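You operate a simulated robot arm through the tools that you are given. There is no shell and no other tool. Be economical: measure what you need, move in short steps, check, and stop when the job is done.

You are at the controls of a simulated two-armed robot. One attempt, no reset.

JOB
Put the 17 pin gauge from the top of the steel bench on top of the silver cast sleeve there. Then take the spray bottle with the blue label and leave it on the deck of the grey tank. Then put the clear jug in the inside of the sink. Do these in the order given. Set down upright: spray bottle with the blue label, clear jug.

It is judged by the outcome, as a careful person would: the job done as asked, and still so three seconds after it is handed in. It fails if anything else is knocked over, pushed out of place, dropped, spilled or broken.

ROBOT AND FRAMES
Two 7-joint arms with two-finger parallel grippers on one trunk, on a base that drives. Base frame: it is fixed to the floor where the robot stands at the start and does not move with it; the origin is under the middle of the robot, x ahead of it, y to its left, z up; the surface under the hand at the start is at about z = 850. Readings come in mm, rad, newtons and seconds.
The left shoulder is at the start at [70, 163, 1220], the right one opposite. With the tool pointing down near the work surface each hand reaches from about 380 to 880 mm from the robot's upright axis, wherever it stands, measured 20 degrees to its own side. Places, roughly: deck of the grey tank (24x20 cm) [-180, 3680, 660]; inside of the sink [600, 800, 900]. Payload 3.43 kg a hand.
The TCP of each hand is the grasp point between the finger pads, 34 mm short of the fingertips. In the tool frame z runs along the fingers and y along their closing line. Largest opening 128 mm; finger width 24, thickness 12; the body of the gripper, 48 by 130 mm, starts 96 mm behind the TCP.
Orientation is told as [roll, pitch, yaw] about the base's x, y, z axes, in that order, counted from this pose: with the fingers straight down and closing along the base's y, the tool's x points along the base's -x, its y along +y and its z along -z.

CONTROLS
- The arms move only by the tool apply_moves. It takes "left_steps", "right_steps" or both (then of equal length, played together; a hand with none holds still); each is a list of rows, each a list of 7 numbers: the shift along the tool's x, y, z in m, then the turn, a rotation vector about the tool's x, y, z in rad, then the opening, from 0 (shut) to 1 (fully open). In form: [[x, y, z, ax, ay, az, fingers], ...]. A call has 1 to 8 rows; each row is the pose to reach, as a shift and turn from the pose commanded when the call began, along the tool's axes at that moment. Rows are played at 5 a second. More than 50 mm and 0.15 rad between two rows, or a gripper value outside its range, and nothing of the call is played. A pose out of reach is approached as far as the arm can. The call stops where the force on the tool passes 40 N (or 10 N more than at its start, if that is more) or the arm is blocked; 0.2 s more then pass. Each finger travels about 153 mm/s and halts on what it meets, pressing with about 28 N; the grip force reading is that of the motor and also rises with nothing between the fingers. The clock runs only during rows and for 0.2 s after the last one: add rows that repeat a pose to give the fingers time. It gives the time, the measured TCP pose, the force on the tool (base axes), the opening and the grip force at its end, in the units of the frame above (readings bear some noise), with the torque about the TCP (base axes, N m) and any sound that the robot's microphone picked up, and new pictures: "pictures" is both (left out), scene, wrist or none (wrist: the cameras of the hands that moved).
- Cameras (640 x 400 px; columns grow to the right, rows downward): "scene" is now at [132.8, 40.1, 1432.8]; the picture's right is [0.39, -0.92, 0.00], its down [-0.60, -0.26, -0.76] and it looks along [0.70, 0.30, -0.65] (base axes); focal length 286 px, centre (320, 200). "left" rides on the left gripper at [76, 11, -160] in its tool frame; the picture's right is [-0.15, 0.99, 0.00], its down [-0.88, -0.13, -0.46] and it looks along [-0.45, -0.07, 0.89] (tool axes); focal length 234 px, centre (320, 200). "right" rides on the right gripper at [76, -11, -160] in its tool frame; the picture's right is [0.15, 0.99, 0.00], its down [-0.88, 0.13, -0.46] and it looks along [-0.45, 0.07, 0.89] (tool axes); focal length 234 px, centre (320, 200). There is no depth. A picture from a camera that has moved, and an enlarged one, comes with that camera's place and axes in the base frame and with its lens. The place of the scene camera against the robot may be out by one fixed shift of up to 18 mm in any direction.
- slide_trunk(by): slides the trunk up (or, below 0, down) by that many mm; the arms and the scene camera ride with it, the base frame stays. It gives what a move gives, with no picture.
- steer(legs): drives the robot by 1 to 6 legs, each [ahead, left, turn to the left] in mm, mm and rad, along the robot's own axes; the way and the turn of a leg run together, so that a leg with both is an arc; at most 1500 mm and 3.142 rad a leg. The arms and the cameras ride along, it lands a little off, and it stops where it bumps. It gives what a move gives, and a new picture of the scene camera.
- head_to(pan, tilt): turns the head with the scene camera to pan (to the left, within 1.501 rad either way) and tilt (down, from -0.506 to 1.204), counted from straight ahead of the robot. It gives what a move gives, and a new picture of the scene camera.
- close_up(camera, box): a new picture of the part [left, top, right, bottom] of that camera's present view, enlarged. The clock stands still meanwhile.
- hand_in(): hands the job in; it is judged then, once.

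Work in short steps. Places have to be worked out from the pictures, the camera data and where the tool is seen: move nearer, look again, correct. Check each grasp and each placing, and mend what went wrong. You have 165 turns and 260 pictures in all, those below and enlarged ones among them. Open the grippers and draw the arms clear of the work before you hand the job in, unless the task says otherwise; then end with one line.

The tools are called after "Request:" as a command line: name --argument value ..., lists and objects as JSON in quotes. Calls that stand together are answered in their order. apply_moves: Moves the arms, as the interface text tells. Its arguments: {"type":"object","properties":{"left_steps":{"type":"array","items":{"type":"array","items":{"type":"number"}}},"right_steps":{"type":"array","items":{"type":"array","items":{"type":"number"}}},"pictures":{"type":"string","enum":["both","scene","wrist","none"]}},"required":[]} The other tools are called the same way: slide_trunk (by) slides the trunk up or down; steer (legs) drives the base; head_to (pan, tilt) turns the head that bears the scene camera; close_up (camera, box) takes an enlarged picture of a part of a camera's view; hand_in () hands the job in.

At the start:

```text
time_s: 0.0
left_tool_pos: [601.7, 422.5, 1114.5]
left_tcp_rot: [0.0, -0.002, 0.0]
left_contact_force: [-0.1, 1.0, -0.2]
left_torque: [-0.01, 0.01, 0.03]
left_grip_width: 128.1
left_grip_force: 0.0
right_tool_pos: [514.1, -89.7, 1158.8]
right_tcp_rot: [0.0, 0.0, 0.001]
right_contact_force: [0.6, -0.2, 0.3]
right_torque: [-0.01, 0.02, 0.01]
right_grip_width: 128.1
right_grip_force: 0.1
trunk travel left (down, up): [-700.0, 240.0]
robot x, y, heading: [-1.9, 3.3, -0.003]
head pan, tilt: [0.405, 0.71]
```

scene: 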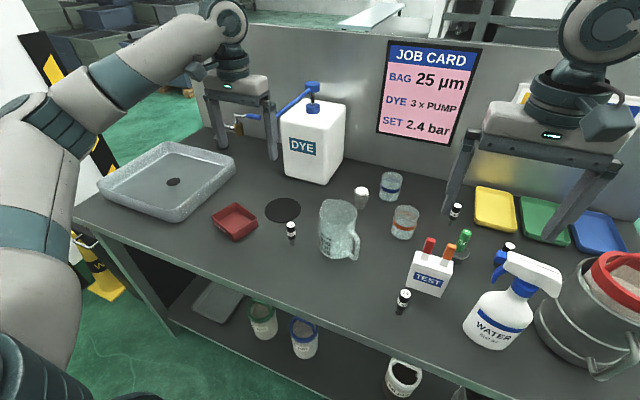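
right: 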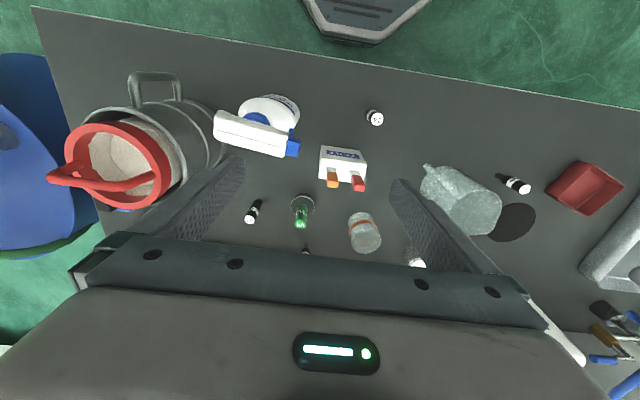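
left: 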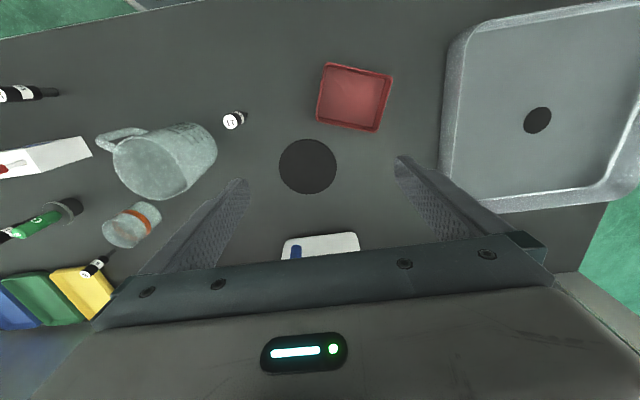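

The bench holds several small labelled pins; I'll enlarge views to read labels and find the silver sleeve.

Request:
close_up --camera "scene" --box '[260, 160, 420, 260]'

Request:
close_up --camera "scene" --box '[380, 190, 540, 320]'

Request:
close_up --camera "right" --box '[220, 90, 400, 260]'

Request:
close_up --camera "left" --box '[0, 60, 260, 290]'

```text
4.00 times, centred on (340, 210) of scene
camera zoom: at [132.8, 40.1, 1432.8], right [0.39, -0.92, 0.0], down [-0.6, -0.26, -0.76], along [0.7, 0.3, -0.65], focal length 1143 px, centre (240, 160)
```

zoom: 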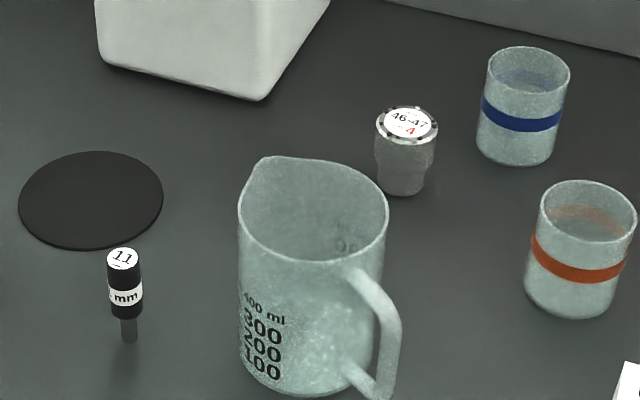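

```text
3.08 times, centred on (460, 255) of scene
camera zoom: at [132.8, 40.1, 1432.8], right [0.39, -0.92, 0.0], down [-0.6, -0.26, -0.76], along [0.7, 0.3, -0.65], focal length 879 px, centre (-111, 31)
```

zoom: 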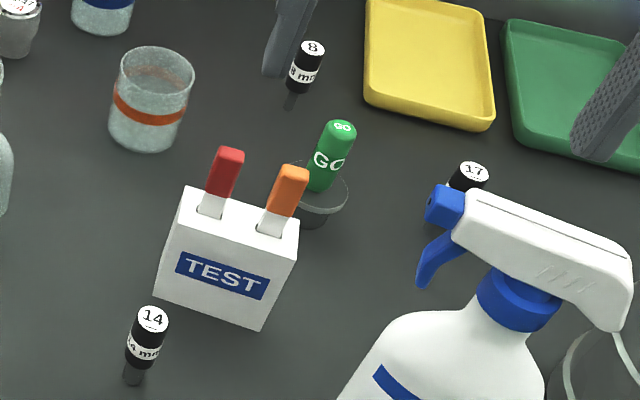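

```text
2.35 times, centred on (310, 175) of right
camera zoom: at [438.2, -99.4, 1317.7], right [-0.15, 0.99, 0.0], down [0.88, 0.13, 0.46], along [0.45, 0.07, -0.89], focal length 551 px, centre (344, 259)
```

zoom: 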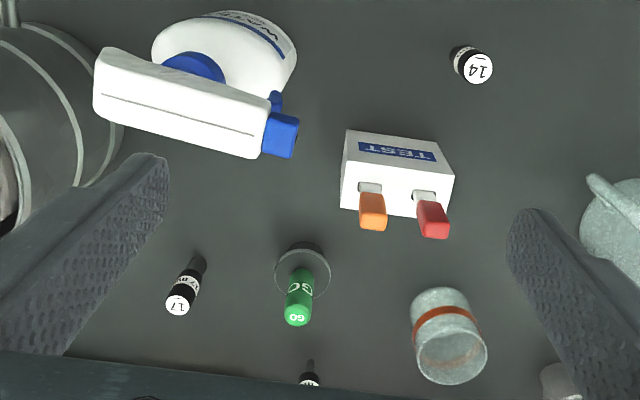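

```text
1.74 times, centred on (130, 175) of left
camera zoom: at [526.9, 432.9, 1273.4], right [0.15, 0.99, 0.0], down [0.88, -0.13, 0.46], along [0.45, -0.07, -0.89], focal length 407 px, centre (650, 244)
```

zoom: 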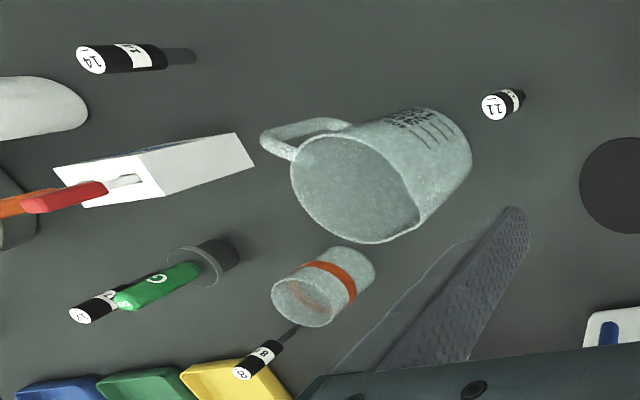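

Pins: 11, 14, 8, 17. The silver item near the jug seems the sleeve; I look closer.

Request:
close_up --camera "scene" --box '[340, 175, 380, 215]'

Request:
close_up --camera "scene" --box '[440, 220, 540, 290]'

Request:
head_to --pan -0.1 --tilt 0.75

```text
10.00 times, centred on (360, 195) of scene
camera zoom: at [132.8, 40.1, 1432.8], right [0.39, -0.92, 0.0], down [-0.6, -0.26, -0.76], along [0.7, 0.3, -0.65], focal length 2857 px, centre (-80, 250)
```

zoom: 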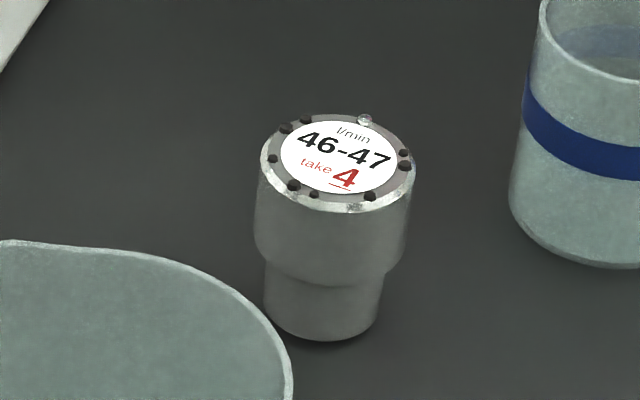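

```text
5.71 times, centred on (490, 255) of scene
camera zoom: at [132.8, 40.1, 1432.8], right [0.39, -0.92, 0.0], down [-0.6, -0.26, -0.76], along [0.7, 0.3, -0.65], focal length 1633 px, centre (-651, -114)
```

zoom: 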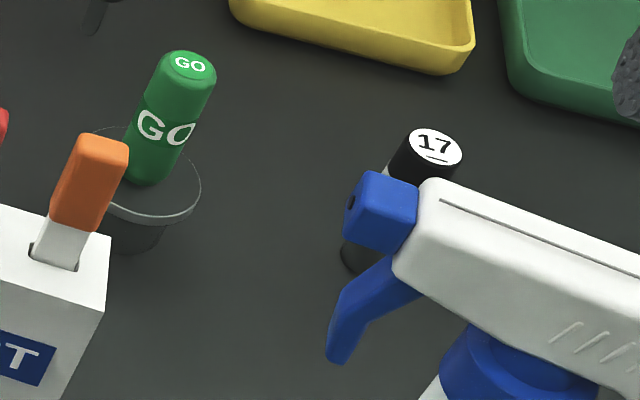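

```text
time_s: 0.9
left_tool_pos: [601.8, 421.0, 1114.9]
left_tcp_rot: [0.0, 0.0, -0.001]
left_contact_force: [0.2, -0.7, -0.3]
left_torque: [-0.02, 0.02, -0.01]
left_grip_width: 128.2
left_grip_force: 0.0
right_tool_pos: [513.5, -89.2, 1158.3]
right_tcp_rot: [0.0, 0.001, 0.0]
right_contact_force: [-0.1, -0.4, 0.4]
right_torque: [-0.01, 0.0, -0.01]
right_grip_width: 127.9
right_grip_force: 0.0
trunk travel left (down, up): [-700.0, 240.0]
robot x, y, heading: [-0.7, 0.4, -0.003]
head pan, tilt: [-0.099, 0.75]
camera scene: at [137.5, -1.2, 1429.4], right [-0.1, -1.0, 0.0], down [-0.68, 0.07, -0.73], along [0.73, -0.07, -0.68], focal length 286 px, centre (320, 200)
```

scene: 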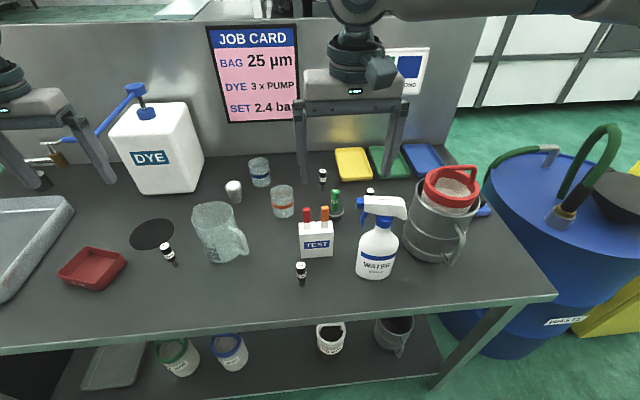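

I'll compare the two sleeve-like objects and the 17 pin from this view.

Request:
close_up --camera "scene" --box '[310, 160, 410, 222]'

Request:
close_up --camera "scene" --box '[200, 150, 300, 212]'

Request:
close_up --camera "right" --box '[230, 180, 330, 250]'

```text
6.40 times, centred on (360, 191) of scene
camera zoom: at [137.5, -1.2, 1429.4], right [-0.1, -1.0, 0.0], down [-0.68, 0.07, -0.73], along [0.73, -0.07, -0.68], focal length 1829 px, centre (64, 258)
```

zoom: 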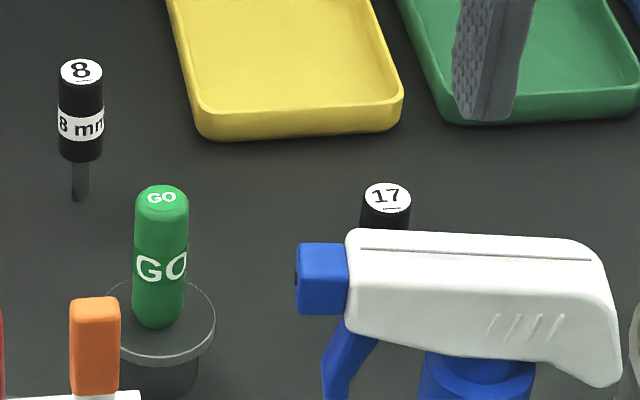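

```text
6.40 times, centred on (250, 181) of scene
camera zoom: at [137.5, -1.2, 1429.4], right [-0.1, -1.0, 0.0], down [-0.68, 0.07, -0.73], along [0.73, -0.07, -0.68], focal length 1829 px, centre (768, 322)
```

zoom: 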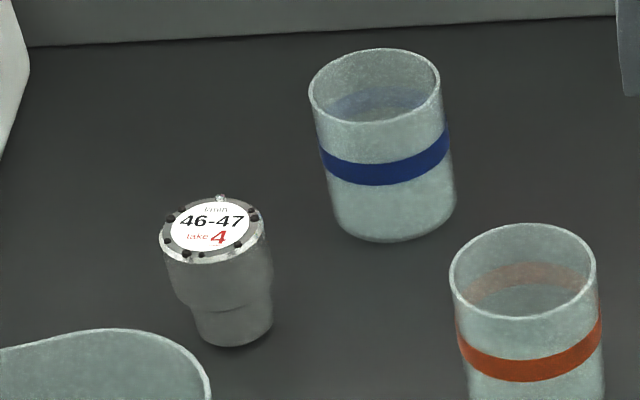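

```text
5.71 times, centred on (280, 215) of right
camera zoom: at [438.2, -99.4, 1317.7], right [-0.15, 0.99, 0.0], down [0.88, 0.13, 0.46], along [0.45, 0.07, -0.89], focal length 1338 px, centre (549, 114)
```

zoom: 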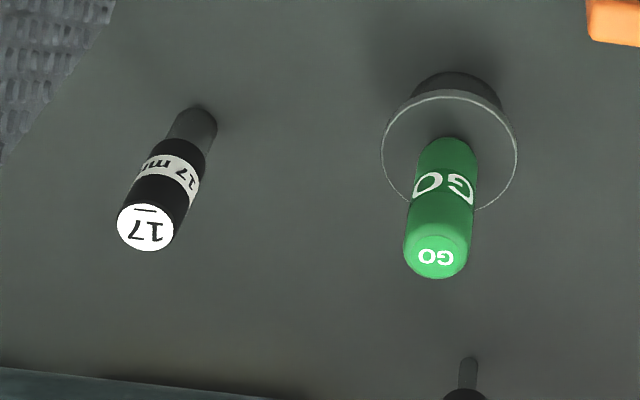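

The 17 pin stands at about (698, -199), top z≈930; the sleeve at about (774, 183), top z≈916. I move the right hand over the pin, high first.

Request:
apply_moves --right_steps '[[-0.037, -0.022, 0.01, 0, 0, 0, 0.5], [-0.074, -0.044, 0.02, 0, 0, 0, 0.5], [-0.111, -0.066, 0.03, 0, 0, 0, 0.5], [-0.148, -0.088, 0.04, 0, 0, 0, 0.5], [-0.185, -0.11, 0.05, 0, 0, 0, 0.5], [-0.185, -0.11, 0.08, 0, 0, 0, 0.5], [-0.185, -0.11, 0.08, 0, 0, 0, 0.5]]'

```text
time_s: 2.5
left_tool_pos: [601.9, 421.2, 1113.5]
left_tcp_rot: [0.001, -0.001, -0.001]
left_contact_force: [0.6, 0.5, -0.4]
left_torque: [-0.05, 0.0, -0.01]
left_grip_width: 128.1
left_grip_force: 0.0
right_tool_pos: [698.4, -197.2, 1077.6]
right_tcp_rot: [0.0, 0.0, -0.001]
right_contact_force: [-0.1, -0.5, -0.4]
right_torque: [-0.05, -0.01, 0.03]
right_grip_width: 63.7
right_grip_force: 0.0
trunk travel left (down, up): [-700.0, 240.0]
robot x, y, heading: [-0.7, -1.7, -0.001]
head pan, tilt: [-0.099, 0.75]
camera scene: at [137.3, -1.2, 1429.5], right [-0.1, -1.0, 0.0], down [-0.68, 0.07, -0.73], along [0.73, -0.07, -0.68], focal length 286 px, centre (320, 200)
camera right: at [622.6, -208.2, 1236.6], right [-0.15, 0.99, 0.0], down [0.88, 0.13, 0.46], along [0.45, 0.07, -0.89], focal length 234 px, centre (320, 200)
```

scene: 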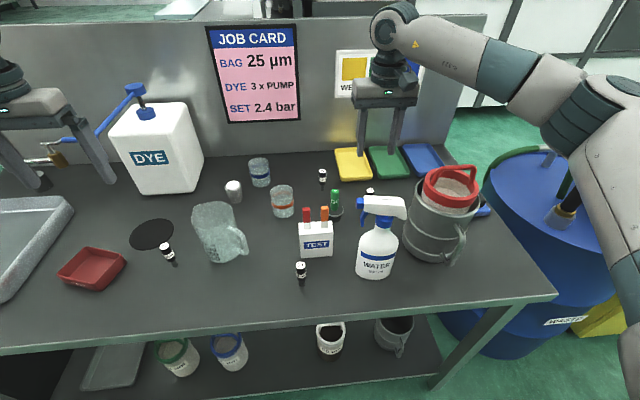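
right: 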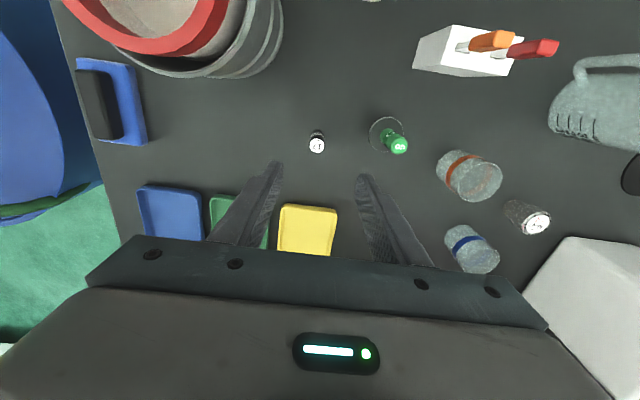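

The wrist view confirms the pin at (699, -200). I descend around its black cap to z≈908.

Request:
apply_moves --right_steps '[[-0.001, -0.003, 0.045, 0, 0, 0, 0.5], [-0.001, -0.003, 0.09, 0, 0, 0, 0.5], [-0.001, -0.003, 0.13, 0, 0, 0, 0.5], [-0.001, -0.003, 0.168, 0, 0, 0, 0.5], [-0.001, -0.003, 0.168, 0, 0, 0, 0.5]]' --pictures "wrist"

```text
time_s: 3.7
left_tool_pos: [601.4, 421.9, 1113.9]
left_tcp_rot: [0.0, 0.001, 0.002]
left_contact_force: [-0.9, -0.3, -0.3]
left_torque: [0.0, -0.02, 0.0]
left_grip_width: 128.0
left_grip_force: 0.1
right_tool_pos: [701.7, -200.9, 912.0]
right_tcp_rot: [0.0, 0.0, 0.001]
right_contact_force: [-0.9, -0.6, 0.3]
right_torque: [-0.02, -0.01, 0.0]
right_grip_width: 63.9
right_grip_force: 0.1
trunk travel left (down, up): [-700.0, 240.0]
robot x, y, heading: [-1.4, 1.8, -0.003]
head pan, tilt: [-0.099, 0.75]
camera right: at [624.7, -211.4, 1070.7], right [-0.15, 0.99, 0.0], down [0.88, 0.13, 0.46], along [0.45, 0.07, -0.89], focal length 234 px, centre (320, 200)
```

right: 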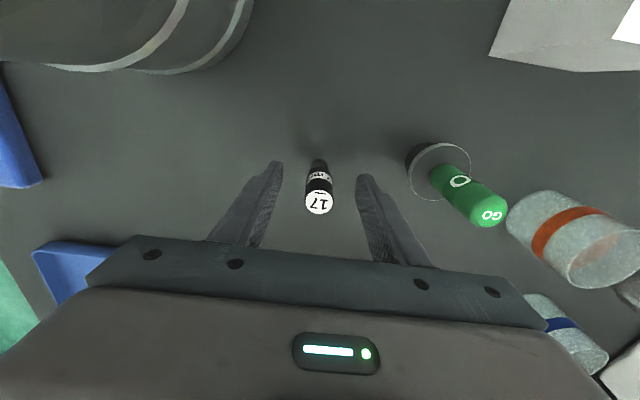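

Pin sits between the fingers. I close on it.

Request:
apply_moves --right_steps '[[0.001, 0.0, 0.001, 0, 0, 0, 0.5], [0.001, 0.0, 0.001, 0, 0, 0, 0.3], [0.001, 0.0, 0.001, 0, 0, 0, 0.1], [0.001, 0.0, 0.001, 0, 0, 0, 0.0], [0.001, 0.0, 0.001, 0, 0, 0, 0.0]]' --pictures "wrist"

```text
time_s: 4.9
left_tool_pos: [602.2, 420.4, 1114.8]
left_tcp_rot: [0.001, -0.002, -0.001]
left_contact_force: [-0.7, 0.8, 0.3]
left_torque: [-0.01, -0.01, 0.01]
left_grip_width: 128.0
left_grip_force: 0.0
right_tool_pos: [699.9, -202.0, 910.3]
right_tcp_rot: [0.002, 0.001, -0.002]
right_contact_force: [1.0, 0.5, 0.5]
right_torque: [0.03, 0.0, 0.02]
right_grip_width: 19.7
right_grip_force: 28.4
trunk travel left (down, up): [-700.0, 240.0]
robot x, y, heading: [-0.5, 0.3, 0.003]
head pan, tilt: [-0.099, 0.75]
camera right: at [623.8, -211.8, 1069.4], right [-0.15, 0.99, 0.0], down [0.88, 0.13, 0.46], along [0.45, 0.07, -0.89], focal length 234 px, centre (320, 200)
```

right: 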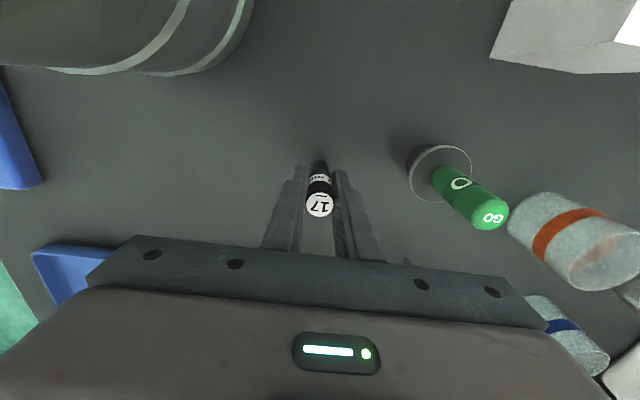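

Gripped (19.7 mm). I lift straight up and check, then shift the base left so the right arm reaches the sleeve.

Request:
apply_moves --right_steps '[[0, 0, -0.03, 0, 0, 0, 0], [0, 0, -0.075, 0, 0, 0, 0], [0, 0, -0.12, 0, 0, 0, 0], [0, 0, -0.165, 0, 0, 0, 0], [0, 0, -0.2, 0, 0, 0, 0], [0, 0, -0.2, 0, 0, 0, 0]]' --pictures "wrist"

Request:
steer --legs '[[0, 220, 0]]'

```text
time_s: 6.3
left_tool_pos: [603.5, 420.4, 1115.0]
left_tcp_rot: [0.0, 0.004, 0.001]
left_contact_force: [-0.2, -0.4, 0.3]
left_torque: [0.0, 0.0, 0.01]
left_grip_width: 128.2
left_grip_force: 0.0
right_tool_pos: [699.8, -201.3, 1109.9]
right_tcp_rot: [0.0, 0.002, 0.002]
right_contact_force: [-0.1, -0.1, -1.0]
right_torque: [-0.01, 0.03, -0.02]
right_grip_width: 20.1
right_grip_force: 28.0
trunk travel left (down, up): [-700.0, 240.0]
robot x, y, heading: [4.0, -1.5, -0.005]
head pan, tilt: [-0.099, 0.75]
camera right: at [623.8, -211.6, 1268.0], right [-0.15, 0.99, 0.0], down [0.88, 0.13, 0.46], along [0.45, 0.07, -0.89], focal length 234 px, centre (320, 200)
```

right: 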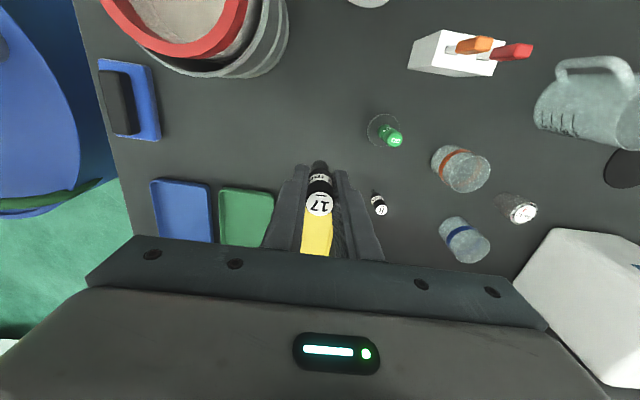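

```text
time_s: 8.0
left_tool_pos: [602.7, 637.2, 1114.5]
left_tcp_rot: [0.001, -0.002, 0.0]
left_contact_force: [-0.5, 0.5, 0.8]
left_torque: [-0.02, 0.01, -0.02]
left_grip_width: 128.2
left_grip_force: 0.1
right_tool_pos: [698.1, 15.2, 1107.7]
right_tcp_rot: [0.0, 0.0, -0.002]
right_contact_force: [0.4, 0.9, -0.7]
right_torque: [-0.01, -0.01, 0.04]
right_grip_width: 20.2
right_grip_force: 27.6
trunk travel left (down, up): [-700.0, 240.0]
robot x, y, heading: [-0.9, 219.9, -0.003]
head pan, tilt: [-0.099, 0.75]
camera scene: at [137.6, 215.0, 1429.4], right [-0.1, -1.0, 0.0], down [-0.68, 0.07, -0.73], along [0.73, -0.07, -0.68], focal length 286 px, centre (320, 200)
```

scene: 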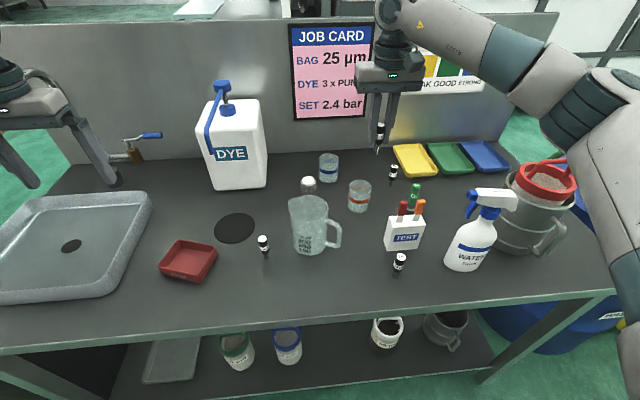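

The pin is held. I move it over toward the sleeve at about (774, 183), keeping high.

Request:
apply_moves --right_steps '[[-0.018, 0.042, 0, 0, 0, 0, 0], [-0.036, 0.084, 0, 0, 0, 0, 0], [-0.055, 0.126, 0, 0, 0, 0, 0], [-0.074, 0.168, 0, 0, 0, 0, 0], [-0.074, 0.168, 0, 0, 0, 0, 0]]'

Request:
close_up --camera "right" --box '[240, 80, 400, 260]'

```text
time_s: 9.2
left_tool_pos: [602.9, 637.2, 1114.6]
left_tcp_rot: [-0.002, -0.002, -0.001]
left_contact_force: [-0.1, -0.1, 0.0]
left_torque: [0.03, -0.01, -0.04]
left_grip_width: 128.2
left_grip_force: 0.1
right_tool_pos: [774.2, 182.4, 1109.7]
right_tcp_rot: [0.002, -0.001, -0.002]
right_contact_force: [-0.3, -0.3, -1.1]
right_torque: [0.06, 0.0, 0.01]
right_grip_width: 20.0
right_grip_force: 27.7
trunk travel left (down, up): [-700.0, 240.0]
robot x, y, heading: [0.9, 216.4, -0.002]
head pan, tilt: [-0.099, 0.75]
camera scene: at [137.3, 213.7, 1429.4], right [-0.1, -1.0, 0.0], down [-0.68, 0.07, -0.73], along [0.73, -0.07, -0.68], focal length 286 px, centre (320, 200)
camera right: at [698.7, 171.9, 1268.7], right [-0.14, 0.99, 0.0], down [0.88, 0.13, 0.46], along [0.45, 0.07, -0.89], focal length 234 px, centre (320, 200)
```

scene: 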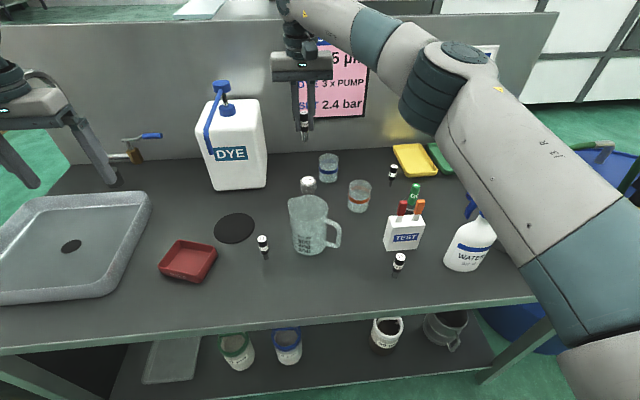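
right: 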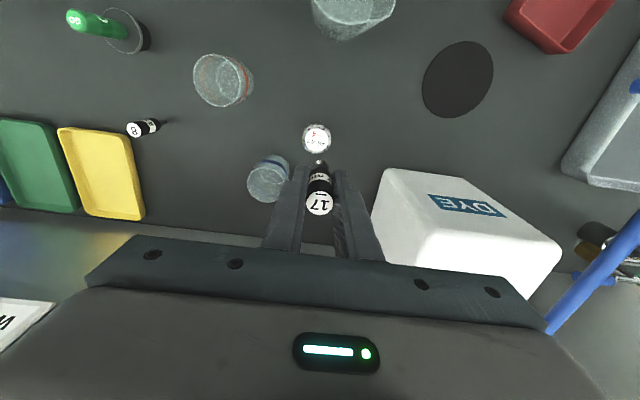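

```text
2.22 times, centred on (320, 170) of right
camera zoom: at [698.7, 171.9, 1268.7], right [-0.14, 0.99, 0.0], down [0.88, 0.13, 0.46], along [0.45, 0.07, -0.89], focal length 520 px, centre (320, 267)
```

zoom: 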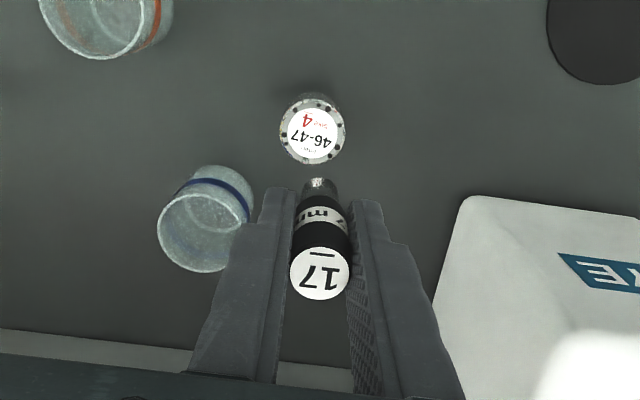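

The sleeve top is at about (780, 180); I correct and descend to just above it, then look.

Request:
apply_moves --right_steps '[[-0.006, -0.0025, 0.03, 0, 0, 0, 0], [-0.006, -0.0025, 0.065, 0, 0, 0, 0], [-0.006, -0.0025, 0.095, 0, 0, 0, 0], [-0.006, -0.0025, 0.11, 0, 0, 0, 0], [-0.006, -0.0025, 0.11, 0, 0, 0, 0]]' --pictures "none"

Request:
close_up --camera "right" --box '[270, 110, 370, 230]'

Request:
close_up --camera "scene" --box '[270, 120, 350, 200]'

```text
time_s: 10.4
left_tool_pos: [601.7, 637.7, 1114.5]
left_tcp_rot: [0.002, 0.0, -0.002]
left_contact_force: [0.4, 0.4, -0.5]
left_torque: [-0.04, 0.0, 0.01]
left_grip_width: 127.8
left_grip_force: 0.0
right_tool_pos: [779.1, 180.2, 999.8]
right_tcp_rot: [-0.001, 0.001, -0.002]
right_contact_force: [0.2, 0.1, -0.7]
right_torque: [0.04, 0.02, -0.03]
right_grip_width: 20.0
right_grip_force: 28.2
trunk travel left (down, up): [-700.0, 240.0]
robot x, y, heading: [1.0, 214.1, -0.003]
head pan, tilt: [-0.099, 0.75]
```

```text
3.33 times, centred on (320, 170) of right
camera zoom: at [704.4, 169.5, 1158.2], right [-0.15, 0.99, 0.0], down [0.88, 0.13, 0.46], along [0.45, 0.07, -0.89], focal length 781 px, centre (320, 300)
```

zoom: 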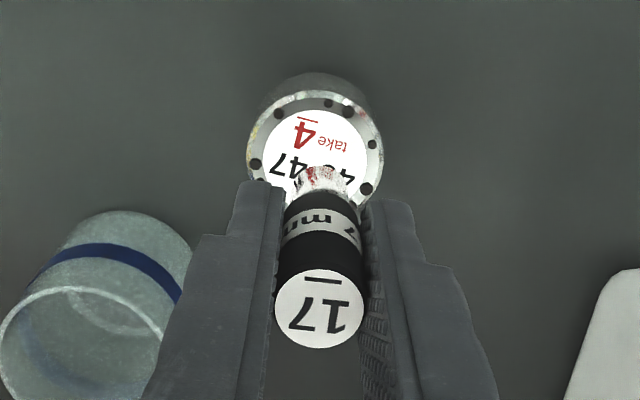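

```text
5.00 times, centred on (310, 160) of scene
camera zoom: at [137.3, 215.4, 1429.5], right [-0.1, -1.0, 0.0], down [-0.68, 0.07, -0.73], along [0.73, -0.07, -0.68], focal length 1429 px, centre (370, 400)
```

zoom: 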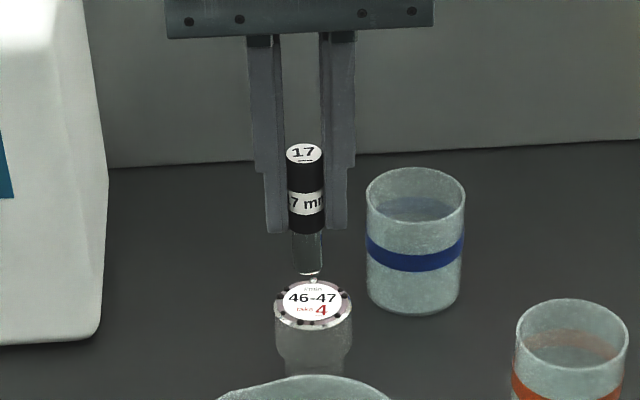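

Pin is within a few mm of the sleeve's centre. I shift x by -3 mm and go down 18 mm.

Request:
apply_moves --right_steps '[[0.003, -0.0005, 0.0, 0, 0, 0, 0], [0.003, -0.0005, 0.01, 0, 0, 0, 0], [0.003, -0.0005, 0.018, 0, 0, 0, 0], [0.003, -0.0005, 0.018, 0, 0, 0, 0]]' --pictures "none"

Request:
close_up --camera "right" --box '[270, 110, 370, 230]'

Request:
close_up --camera "scene" --box '[290, 150, 330, 200]'

```text
time_s: 11.4
left_tool_pos: [601.3, 638.4, 1114.3]
left_tcp_rot: [-0.001, 0.001, 0.001]
left_contact_force: [-0.6, -0.5, 0.1]
left_torque: [0.02, 0.02, -0.02]
left_grip_width: 127.9
left_grip_force: 0.0
right_tool_pos: [777.4, 180.4, 981.2]
right_tcp_rot: [0.0, -0.001, -0.003]
right_contact_force: [0.2, -0.3, -0.2]
right_torque: [0.0, 0.04, 0.0]
right_grip_width: 19.6
right_grip_force: 28.3
trunk travel left (down, up): [-700.0, 240.0]
robot x, y, heading: [0.2, 220.9, -0.003]
head pan, tilt: [-0.099, 0.75]
```

```text
3.33 times, centred on (320, 170) of right
camera zoom: at [701.7, 170.3, 1139.4], right [-0.15, 0.99, 0.0], down [0.88, 0.13, 0.46], along [0.45, 0.07, -0.89], focal length 781 px, centre (320, 300)
```

zoom: 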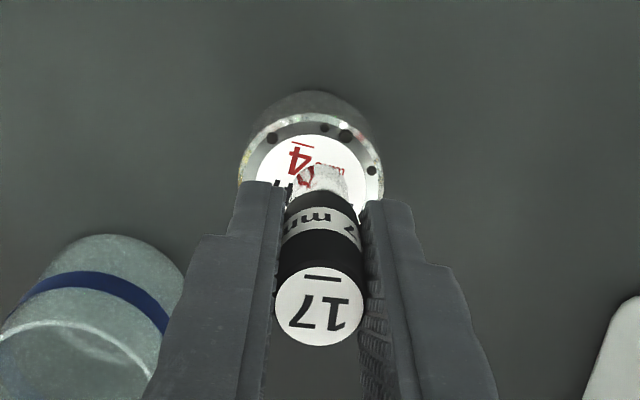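

```text
8.00 times, centred on (310, 175) of scene
camera zoom: at [137.4, 215.5, 1429.5], right [-0.1, -1.0, 0.0], down [-0.68, 0.07, -0.73], along [0.73, -0.07, -0.68], focal length 2286 px, centre (400, 400)
```

zoom: 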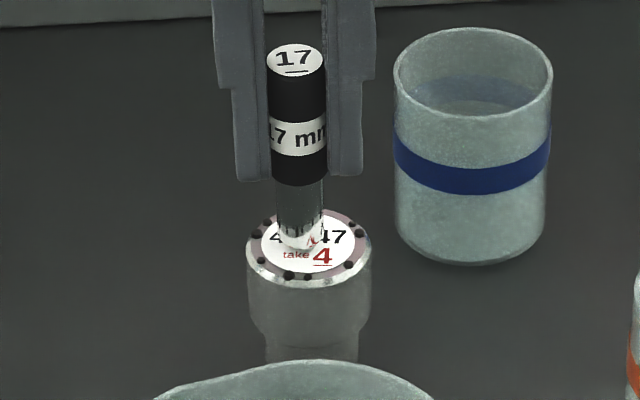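

Pin is ~3 mm too far to +y. I correct and lower in small steps until contact.

Request:
apply_moves --right_steps '[[0, -0.003, 0.0, 0, 0, 0, 0], [0, -0.003, 0.002, 0, 0, 0, 0], [0, -0.003, 0.004, 0, 0, 0, 0], [0, -0.003, 0.004, 0, 0, 0, 0]]' --pictures "none"

Request:
close_up --camera "scene" --box '[290, 150, 330, 200]'

```text
time_s: 12.4
left_tool_pos: [601.6, 636.8, 1114.5]
left_tcp_rot: [-0.001, 0.001, 0.001]
left_contact_force: [0.4, -0.1, -1.0]
left_torque: [0.04, 0.01, 0.02]
left_grip_width: 128.1
left_grip_force: 0.1
right_tool_pos: [776.5, 177.3, 977.4]
right_tcp_rot: [0.0, 0.0, -0.002]
right_contact_force: [-0.1, 0.9, 0.3]
right_torque: [-0.01, 0.03, 0.02]
right_grip_width: 19.8
right_grip_force: 28.1
trunk travel left (down, up): [-700.0, 240.0]
robot x, y, heading: [-0.6, 217.0, -0.003]
head pan, tilt: [-0.099, 0.75]
```

```text
8.00 times, centred on (310, 175) of scene
camera zoom: at [137.5, 215.5, 1429.4], right [-0.1, -1.0, 0.0], down [-0.68, 0.07, -0.73], along [0.73, -0.07, -0.68], focal length 2286 px, centre (400, 400)
```

zoom: 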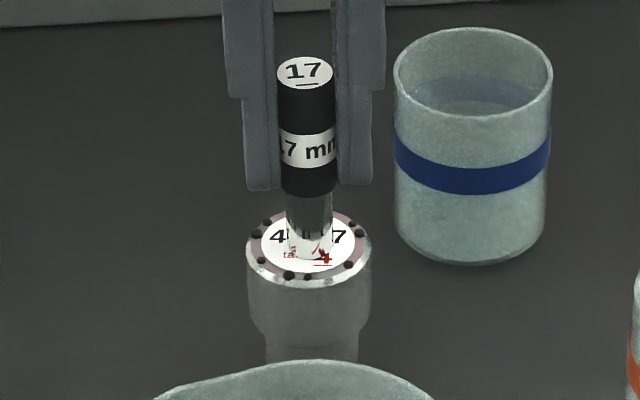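

Centred sideways; I lower 1 mm at a time and read the force.

Request:
apply_moves --right_steps '[[0, 0, 0.001, 0, 0, 0, 0], [0, 0, 0.002, 0, 0, 0, 0], [0, 0, 0.002, 0, 0, 0, 0]]' --pictures "none"

Request:
close_up --camera "scene" --box '[295, 165, 325, 195]'

Request:
close_up --camera "right" --box '[290, 120, 350, 180]'

```text
time_s: 13.2
left_tool_pos: [601.9, 638.6, 1115.4]
left_tcp_rot: [0.0, 0.0, 0.0]
left_contact_force: [-0.9, 0.1, -0.1]
left_torque: [-0.02, 0.02, -0.05]
left_grip_width: 128.0
left_grip_force: 0.1
right_tool_pos: [776.6, 177.3, 975.9]
right_tcp_rot: [0.0, -0.001, 0.0]
right_contact_force: [0.3, 0.2, 2.5]
right_torque: [-0.05, -0.06, -0.03]
right_grip_width: 19.8
right_grip_force: 27.6
trunk travel left (down, up): [-700.0, 240.0]
robot x, y, heading: [1.8, 216.1, 0.002]
head pan, tilt: [-0.099, 0.75]
```

```text
13.33 times, centred on (310, 180) of scene
camera zoom: at [137.2, 215.7, 1429.5], right [-0.1, -1.0, 0.0], down [-0.68, 0.07, -0.73], along [0.73, -0.07, -0.68], focal length 3810 px, centre (453, 467)
```

zoom: 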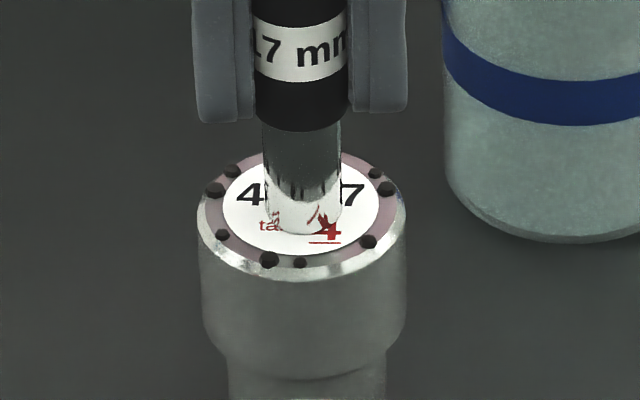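

```text
6.67 times, centred on (320, 150) of right
camera zoom: at [700.6, 167.2, 1134.7], right [-0.15, 0.99, 0.0], down [0.88, 0.13, 0.46], along [0.45, 0.07, -0.89], focal length 1561 px, centre (320, 533)
```

zoom: 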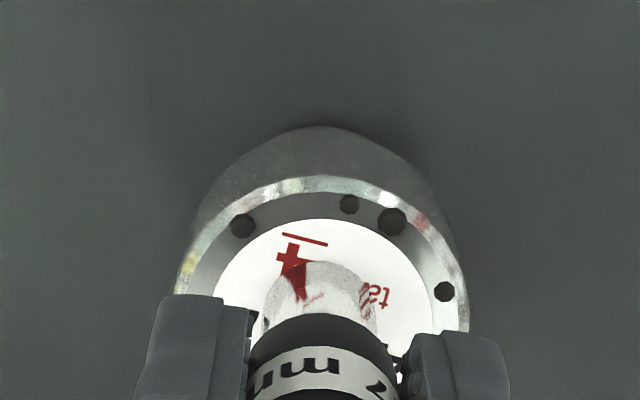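

Contact (2.5 N) and the pin is centred within ~2 mm. I release and raise.

Request:
apply_moves --right_steps '[[0, 0, 0, 0, 0, 0, 0.18], [0, 0, 0, 0, 0, 0, 0.3], [0, 0, 0, 0, 0, 0, 0.4], [0, 0, 0, 0, 0, 0, 0.4], [0, 0, -0.04, 0, 0, 0, 0.4], [0, 0, -0.085, 0, 0, 0, 0.4], [0, 0, -0.13, 0, 0, 0, 0.4], [0, 0, -0.17, 0, 0, 0, 0.4]]'

Request:
close_up --camera "scene" --box '[280, 140, 340, 200]'

```text
time_s: 15.0
left_tool_pos: [600.3, 639.0, 1114.3]
left_tcp_rot: [-0.002, 0.001, 0.0]
left_contact_force: [-0.4, 0.1, -0.5]
left_torque: [-0.03, -0.04, -0.03]
left_grip_width: 128.2
left_grip_force: 0.0
right_tool_pos: [776.0, 179.7, 1145.3]
right_tcp_rot: [-0.001, 0.0, -0.001]
right_contact_force: [-0.9, 0.7, 0.2]
right_torque: [0.0, 0.03, 0.01]
right_grip_width: 51.3
right_grip_force: 0.1
trunk travel left (down, up): [-700.0, 240.0]
robot x, y, heading: [0.1, 216.0, -0.002]
head pan, tilt: [-0.099, 0.75]
camera scene: at [136.1, 216.7, 1429.5], right [-0.1, -1.0, 0.0], down [-0.68, 0.07, -0.73], along [0.73, -0.07, -0.68], focal length 286 px, centre (320, 200)
camera right: at [699.6, 170.1, 1304.5], right [-0.15, 0.99, 0.0], down [0.88, 0.13, 0.46], along [0.45, 0.07, -0.89], focal length 234 px, centre (320, 200)
```

scene: 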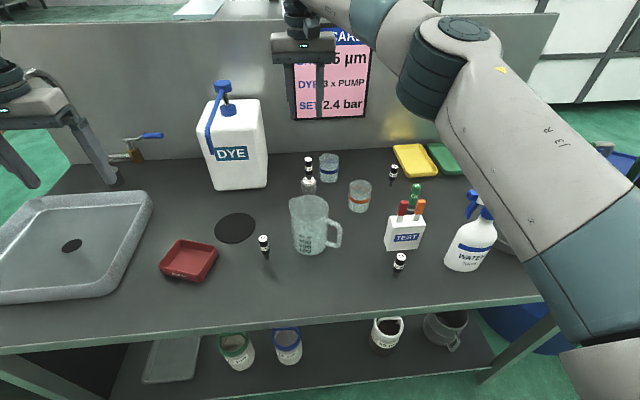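
right: 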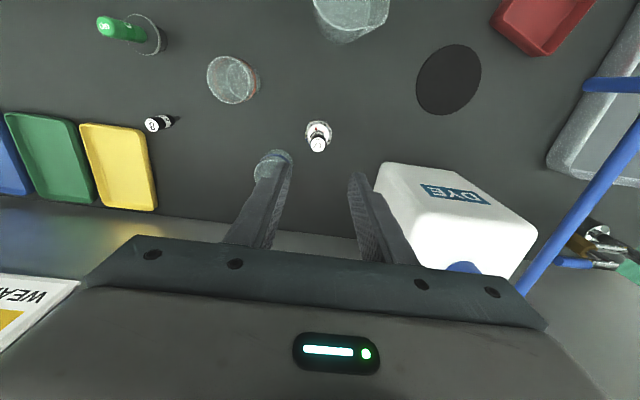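

```text
6.67 times, centred on (310, 170) of scene
camera zoom: at [136.1, 216.7, 1429.5], right [-0.1, -1.0, 0.0], down [-0.68, 0.07, -0.73], along [0.73, -0.07, -0.68], focal length 1905 px, centre (387, 400)
```

zoom: 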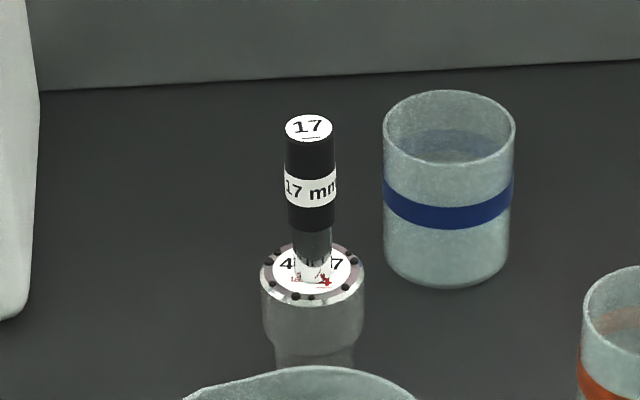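

Pin 17 stands on the sleeve. Next the spray bottle: I move the right hand back and up toward it while opening, and look.

Request:
apply_moves --right_steps '[[0.03, -0.02, -0.03, 0, 0, 0, 0.6], [0.06, -0.05, -0.05, 0, 0, 0, 0.7], [0.09, -0.085, -0.06, 0, 0, 0, 0.8], [0.12, -0.12, -0.07, 0, 0, 0, 0.9], [0.15, -0.155, -0.08, 0, 0, 0, 0.9], [0.18, -0.19, -0.08, 0, 0, 0, 0.9], [0.21, -0.225, -0.08, 0, 0, 0, 0.9], [0.24, -0.26, -0.08, 0, 0, 0, 0.9]]'

Request:
close_up --camera "scene" --box '[420, 170, 580, 280]'

Request:
close_up --camera "right" --box '[120, 40, 400, 230]'

```text
time_s: 16.8
left_tool_pos: [599.5, 637.0, 1115.1]
left_tcp_rot: [0.002, -0.001, 0.004]
left_contact_force: [-0.7, -0.6, -0.2]
left_torque: [0.02, -0.04, -0.02]
left_grip_width: 127.9
left_grip_force: 0.0
right_tool_pos: [533.9, -84.7, 1225.6]
right_tcp_rot: [0.003, -0.001, -0.001]
right_contact_force: [-0.4, -0.5, 0.4]
right_torque: [0.03, -0.03, 0.01]
right_grip_width: 115.1
right_grip_force: 0.1
trunk travel left (down, up): [-700.0, 240.0]
robot x, y, heading: [4.5, 216.2, -0.002]
head pan, tilt: [-0.099, 0.75]
camera scene: at [135.6, 213.5, 1429.6], right [-0.1, -1.0, 0.0], down [-0.68, 0.07, -0.73], along [0.73, -0.07, -0.68], focal length 286 px, centre (320, 200)
camera right: at [458.3, -95.2, 1384.3], right [-0.15, 0.99, 0.0], down [0.88, 0.13, 0.46], along [0.45, 0.07, -0.89], focal length 234 px, centre (320, 200)
```

scene: 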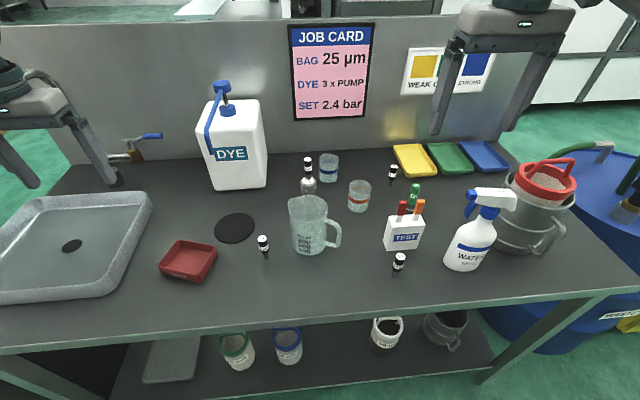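
right: 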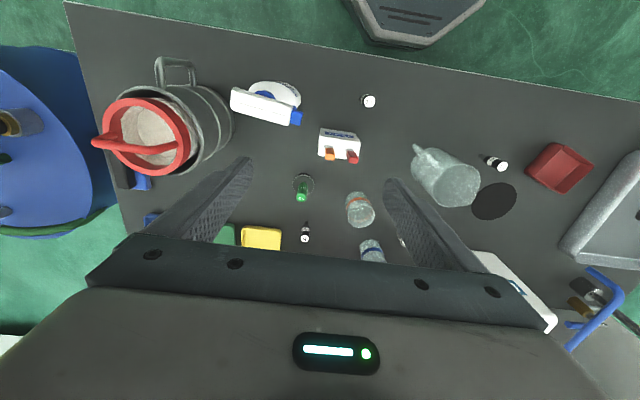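

```text
3.64 times, centred on (500, 225) of scene
camera zoom: at [135.6, 213.5, 1429.6], right [-0.1, -1.0, 0.0], down [-0.68, 0.07, -0.73], along [0.73, -0.07, -0.68], focal length 1039 px, centre (-334, 109)
```

zoom: 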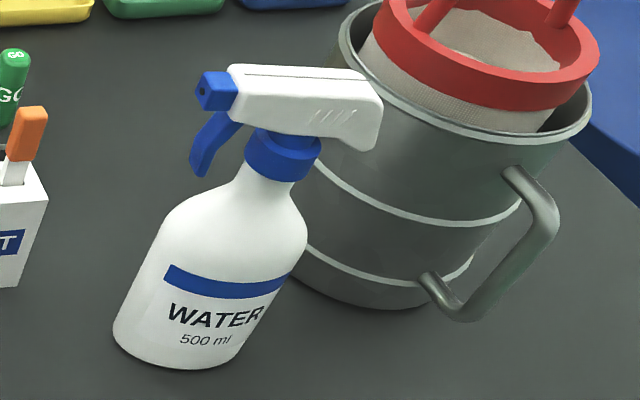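

```text
2.11 times, centred on (260, 135) of right
camera zoom: at [458.3, -95.2, 1384.3], right [-0.15, 0.99, 0.0], down [0.88, 0.13, 0.46], along [0.45, 0.07, -0.89], focal length 493 px, centre (446, 337)
```

zoom: 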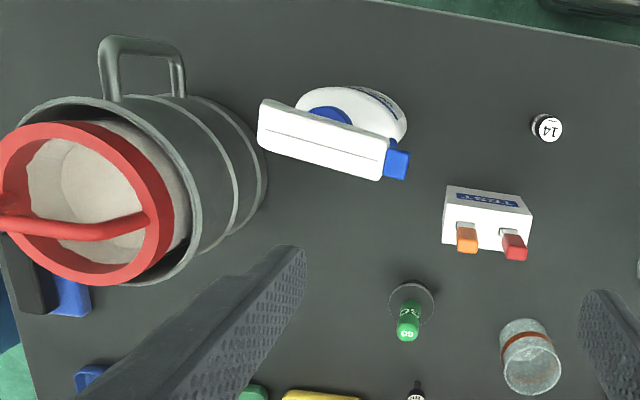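

The bottle axis is near (500, -166); collar ~1030–1060, head ~1060–1085, head slightly yawed. I'll grip from above with fingers closing along x: first translate and rotate the hand high up.

Request:
apply_moves --right_steps '[[0.004, -0.01, 0, 0, 0, -0.146, 1], [0.008, -0.02, 0, 0, 0, -0.292, 1], [0.012, -0.03, 0, 0, 0, -0.438, 1], [0.016, -0.04, 0, 0, 0, -0.584, 1], [0.02, -0.05, 0, 0, 0, -0.73, 1], [0.024, -0.06, 0, 0, 0, -0.876, 1], [0.028, -0.07, 0, 0, 0, -1.022, 1], [0.034, -0.081, 0, 0, 0, -1.168, 1]]' --pictures "none"

Request:
apply_moves --right_steps '[[0, 0, 0, 0, 0, -0.146, 1], [0, 0, 0, 0, 0, -0.289, 1], [0, 0, 0, 0, 0, -0.289, 1]]'

```text
time_s: 18.6
left_tool_pos: [602.3, 638.3, 1114.3]
left_tcp_rot: [-0.003, -0.001, 0.0]
left_contact_force: [-0.7, 0.3, 0.3]
left_torque: [-0.02, -0.03, -0.02]
left_grip_width: 128.0
left_grip_force: 0.2
right_tool_pos: [442.8, -77.1, 1205.6]
right_tcp_rot: [-0.001, -0.001, 1.162]
right_contact_force: [0.5, 0.1, -0.5]
right_torque: [-0.02, 0.0, 0.01]
right_grip_width: 128.2
right_grip_force: 0.0
right hand out of reach, approached as far as the arm can: row 6, 7, 8
trunk travel left (down, up): [-700.0, 240.0]
robot x, y, heading: [2.3, 215.9, 0.004]
head pan, tilt: [-0.099, 0.75]
```

```text
time_s: 19.4
left_tool_pos: [602.6, 636.8, 1115.1]
left_tcp_rot: [0.001, 0.001, 0.0]
left_contact_force: [0.4, 0.2, 0.5]
left_torque: [0.04, -0.02, -0.01]
left_grip_width: 127.9
left_grip_force: 0.0
right_tool_pos: [393.4, -28.6, 1195.5]
right_tcp_rot: [0.001, -0.002, 1.457]
right_contact_force: [0.0, -0.7, -0.7]
right_torque: [0.05, 0.02, 0.01]
right_grip_width: 127.9
right_grip_force: 0.0
right hand out of reach, approached as far as the arm can: row 1, 2, 3
trunk travel left (down, up): [-700.0, 240.0]
robot x, y, heading: [-3.2, 215.0, -0.001]
head pan, tilt: [-0.099, 0.75]
camera scene: at [137.2, 214.3, 1429.5], right [-0.1, -1.0, 0.0], down [-0.68, 0.07, -0.73], along [0.73, -0.07, -0.68], focal length 286 px, centre (320, 200)
camera right: at [396.1, -103.7, 1354.7], right [-1.0, -0.03, 0.0], down [-0.03, 0.89, 0.46], along [-0.01, 0.46, -0.89], focal length 234 px, centre (320, 200)
```

scene: 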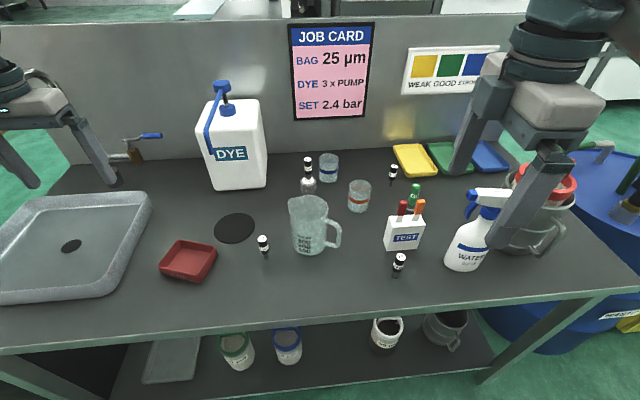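
right: 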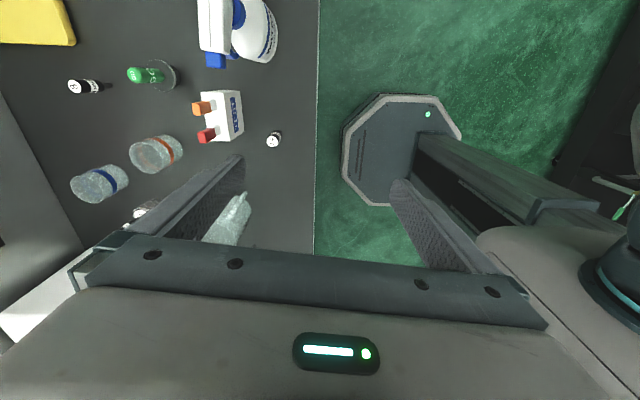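

That wrist pose is out of reach from here. I drive the base right so the bottle is in a better place for the arm.

Request:
steer --legs '[[0, -300, 0]]'

```text
time_s: 21.4
left_tool_pos: [601.9, 342.2, 1114.5]
left_tcp_rot: [-0.002, 0.0, -0.001]
left_contact_force: [-0.2, 0.0, -0.9]
left_torque: [-0.03, 0.0, 0.03]
left_grip_width: 127.7
left_grip_force: 0.1
right_tool_pos: [393.9, -322.5, 1196.1]
right_tcp_rot: [0.0, 0.0, 1.455]
right_contact_force: [0.4, 0.5, -0.4]
right_torque: [-0.01, 0.02, 0.02]
right_grip_width: 127.8
right_grip_force: 0.0
trunk travel left (down, up): [-700.0, 240.0]
robot x, y, heading: [1.5, -80.4, -0.004]
head pan, tilt: [-0.099, 0.75]
camera scene: at [137.3, -79.5, 1429.4], right [-0.1, -0.99, 0.0], down [-0.68, 0.07, -0.73], along [0.73, -0.07, -0.68], focal length 286 px, centre (320, 200)
```

scene: 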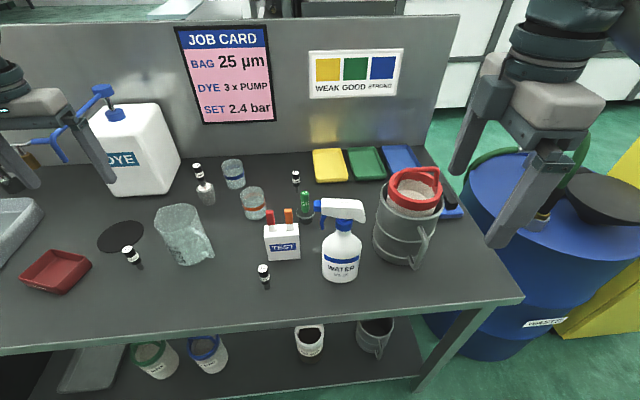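

Now I move the hand over the bottle, staying high.

Request:
apply_moves --right_steps '[[-0.033, -0.017, 0, 0, 0, 0, 1], [-0.067, -0.035, 0, 0, 0, 0, 1], [-0.1, -0.052, 0, 0, 0, 0, 1], [-0.134, -0.07, 0, 0, 0, 0, 1], [-0.167, -0.087, 0, 0, 0, 0, 1], [-0.167, -0.087, 0, 0, 0, 0, 1]]'

Request:
close_up --camera "right" --box '[220, 60, 420, 220]'

```text
time_s: 22.8
left_tool_pos: [602.2, 340.7, 1114.4]
left_tcp_rot: [0.001, 0.0, 0.0]
left_contact_force: [0.4, 0.6, -0.5]
left_torque: [0.04, -0.02, -0.03]
left_grip_width: 127.9
left_grip_force: 0.1
right_tool_pos: [496.9, -167.6, 1194.7]
right_tcp_rot: [-0.003, -0.001, 1.45]
right_contact_force: [-0.3, -0.1, 0.5]
right_torque: [0.03, -0.02, -0.02]
right_grip_width: 127.9
right_grip_force: 0.1
right hand out of reach, approached as far as the arm can: row 5, 6
trunk travel left (down, up): [-700.0, 240.0]
robot x, y, heading: [-0.5, -80.3, -0.0]
head pan, tilt: [-0.099, 0.75]
camera scene: at [136.8, -81.5, 1429.5], right [-0.1, -0.99, 0.0], down [-0.68, 0.07, -0.73], along [0.73, -0.07, -0.68], focal length 286 px, centre (320, 200)
camera right: at [498.4, -242.6, 1354.9], right [-1.0, -0.02, 0.0], down [-0.02, 0.89, 0.46], along [-0.01, 0.46, -0.89], focal length 234 px, centre (320, 200)
```

scene: 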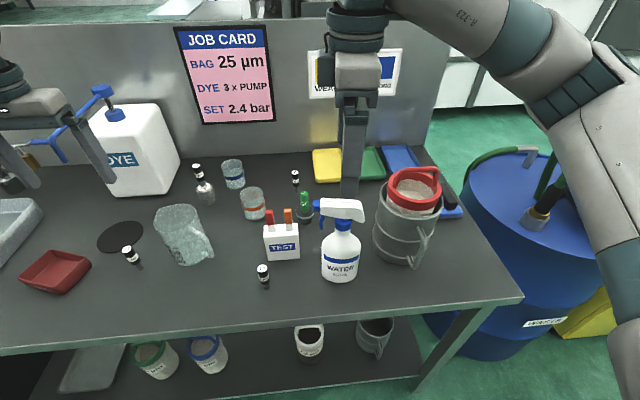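
right: 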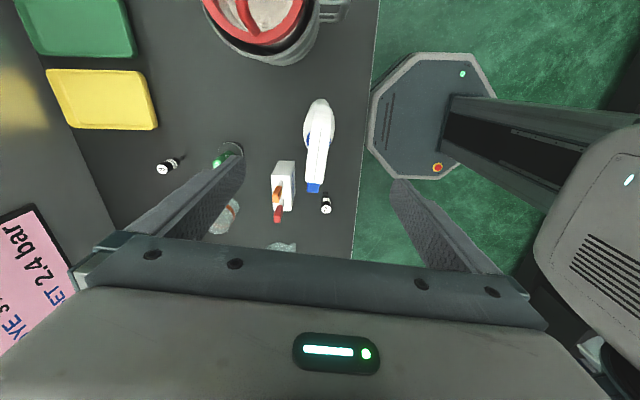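

```text
2.50 times, centred on (320, 140) of right
camera zoom: at [498.4, -242.6, 1354.9], right [-1.0, -0.02, 0.0], down [-0.02, 0.89, 0.46], along [-0.01, 0.46, -0.89], focal length 585 px, centre (320, 350)
```

zoom: 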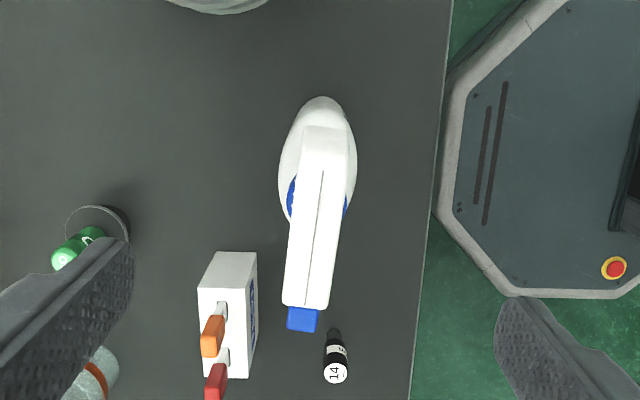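

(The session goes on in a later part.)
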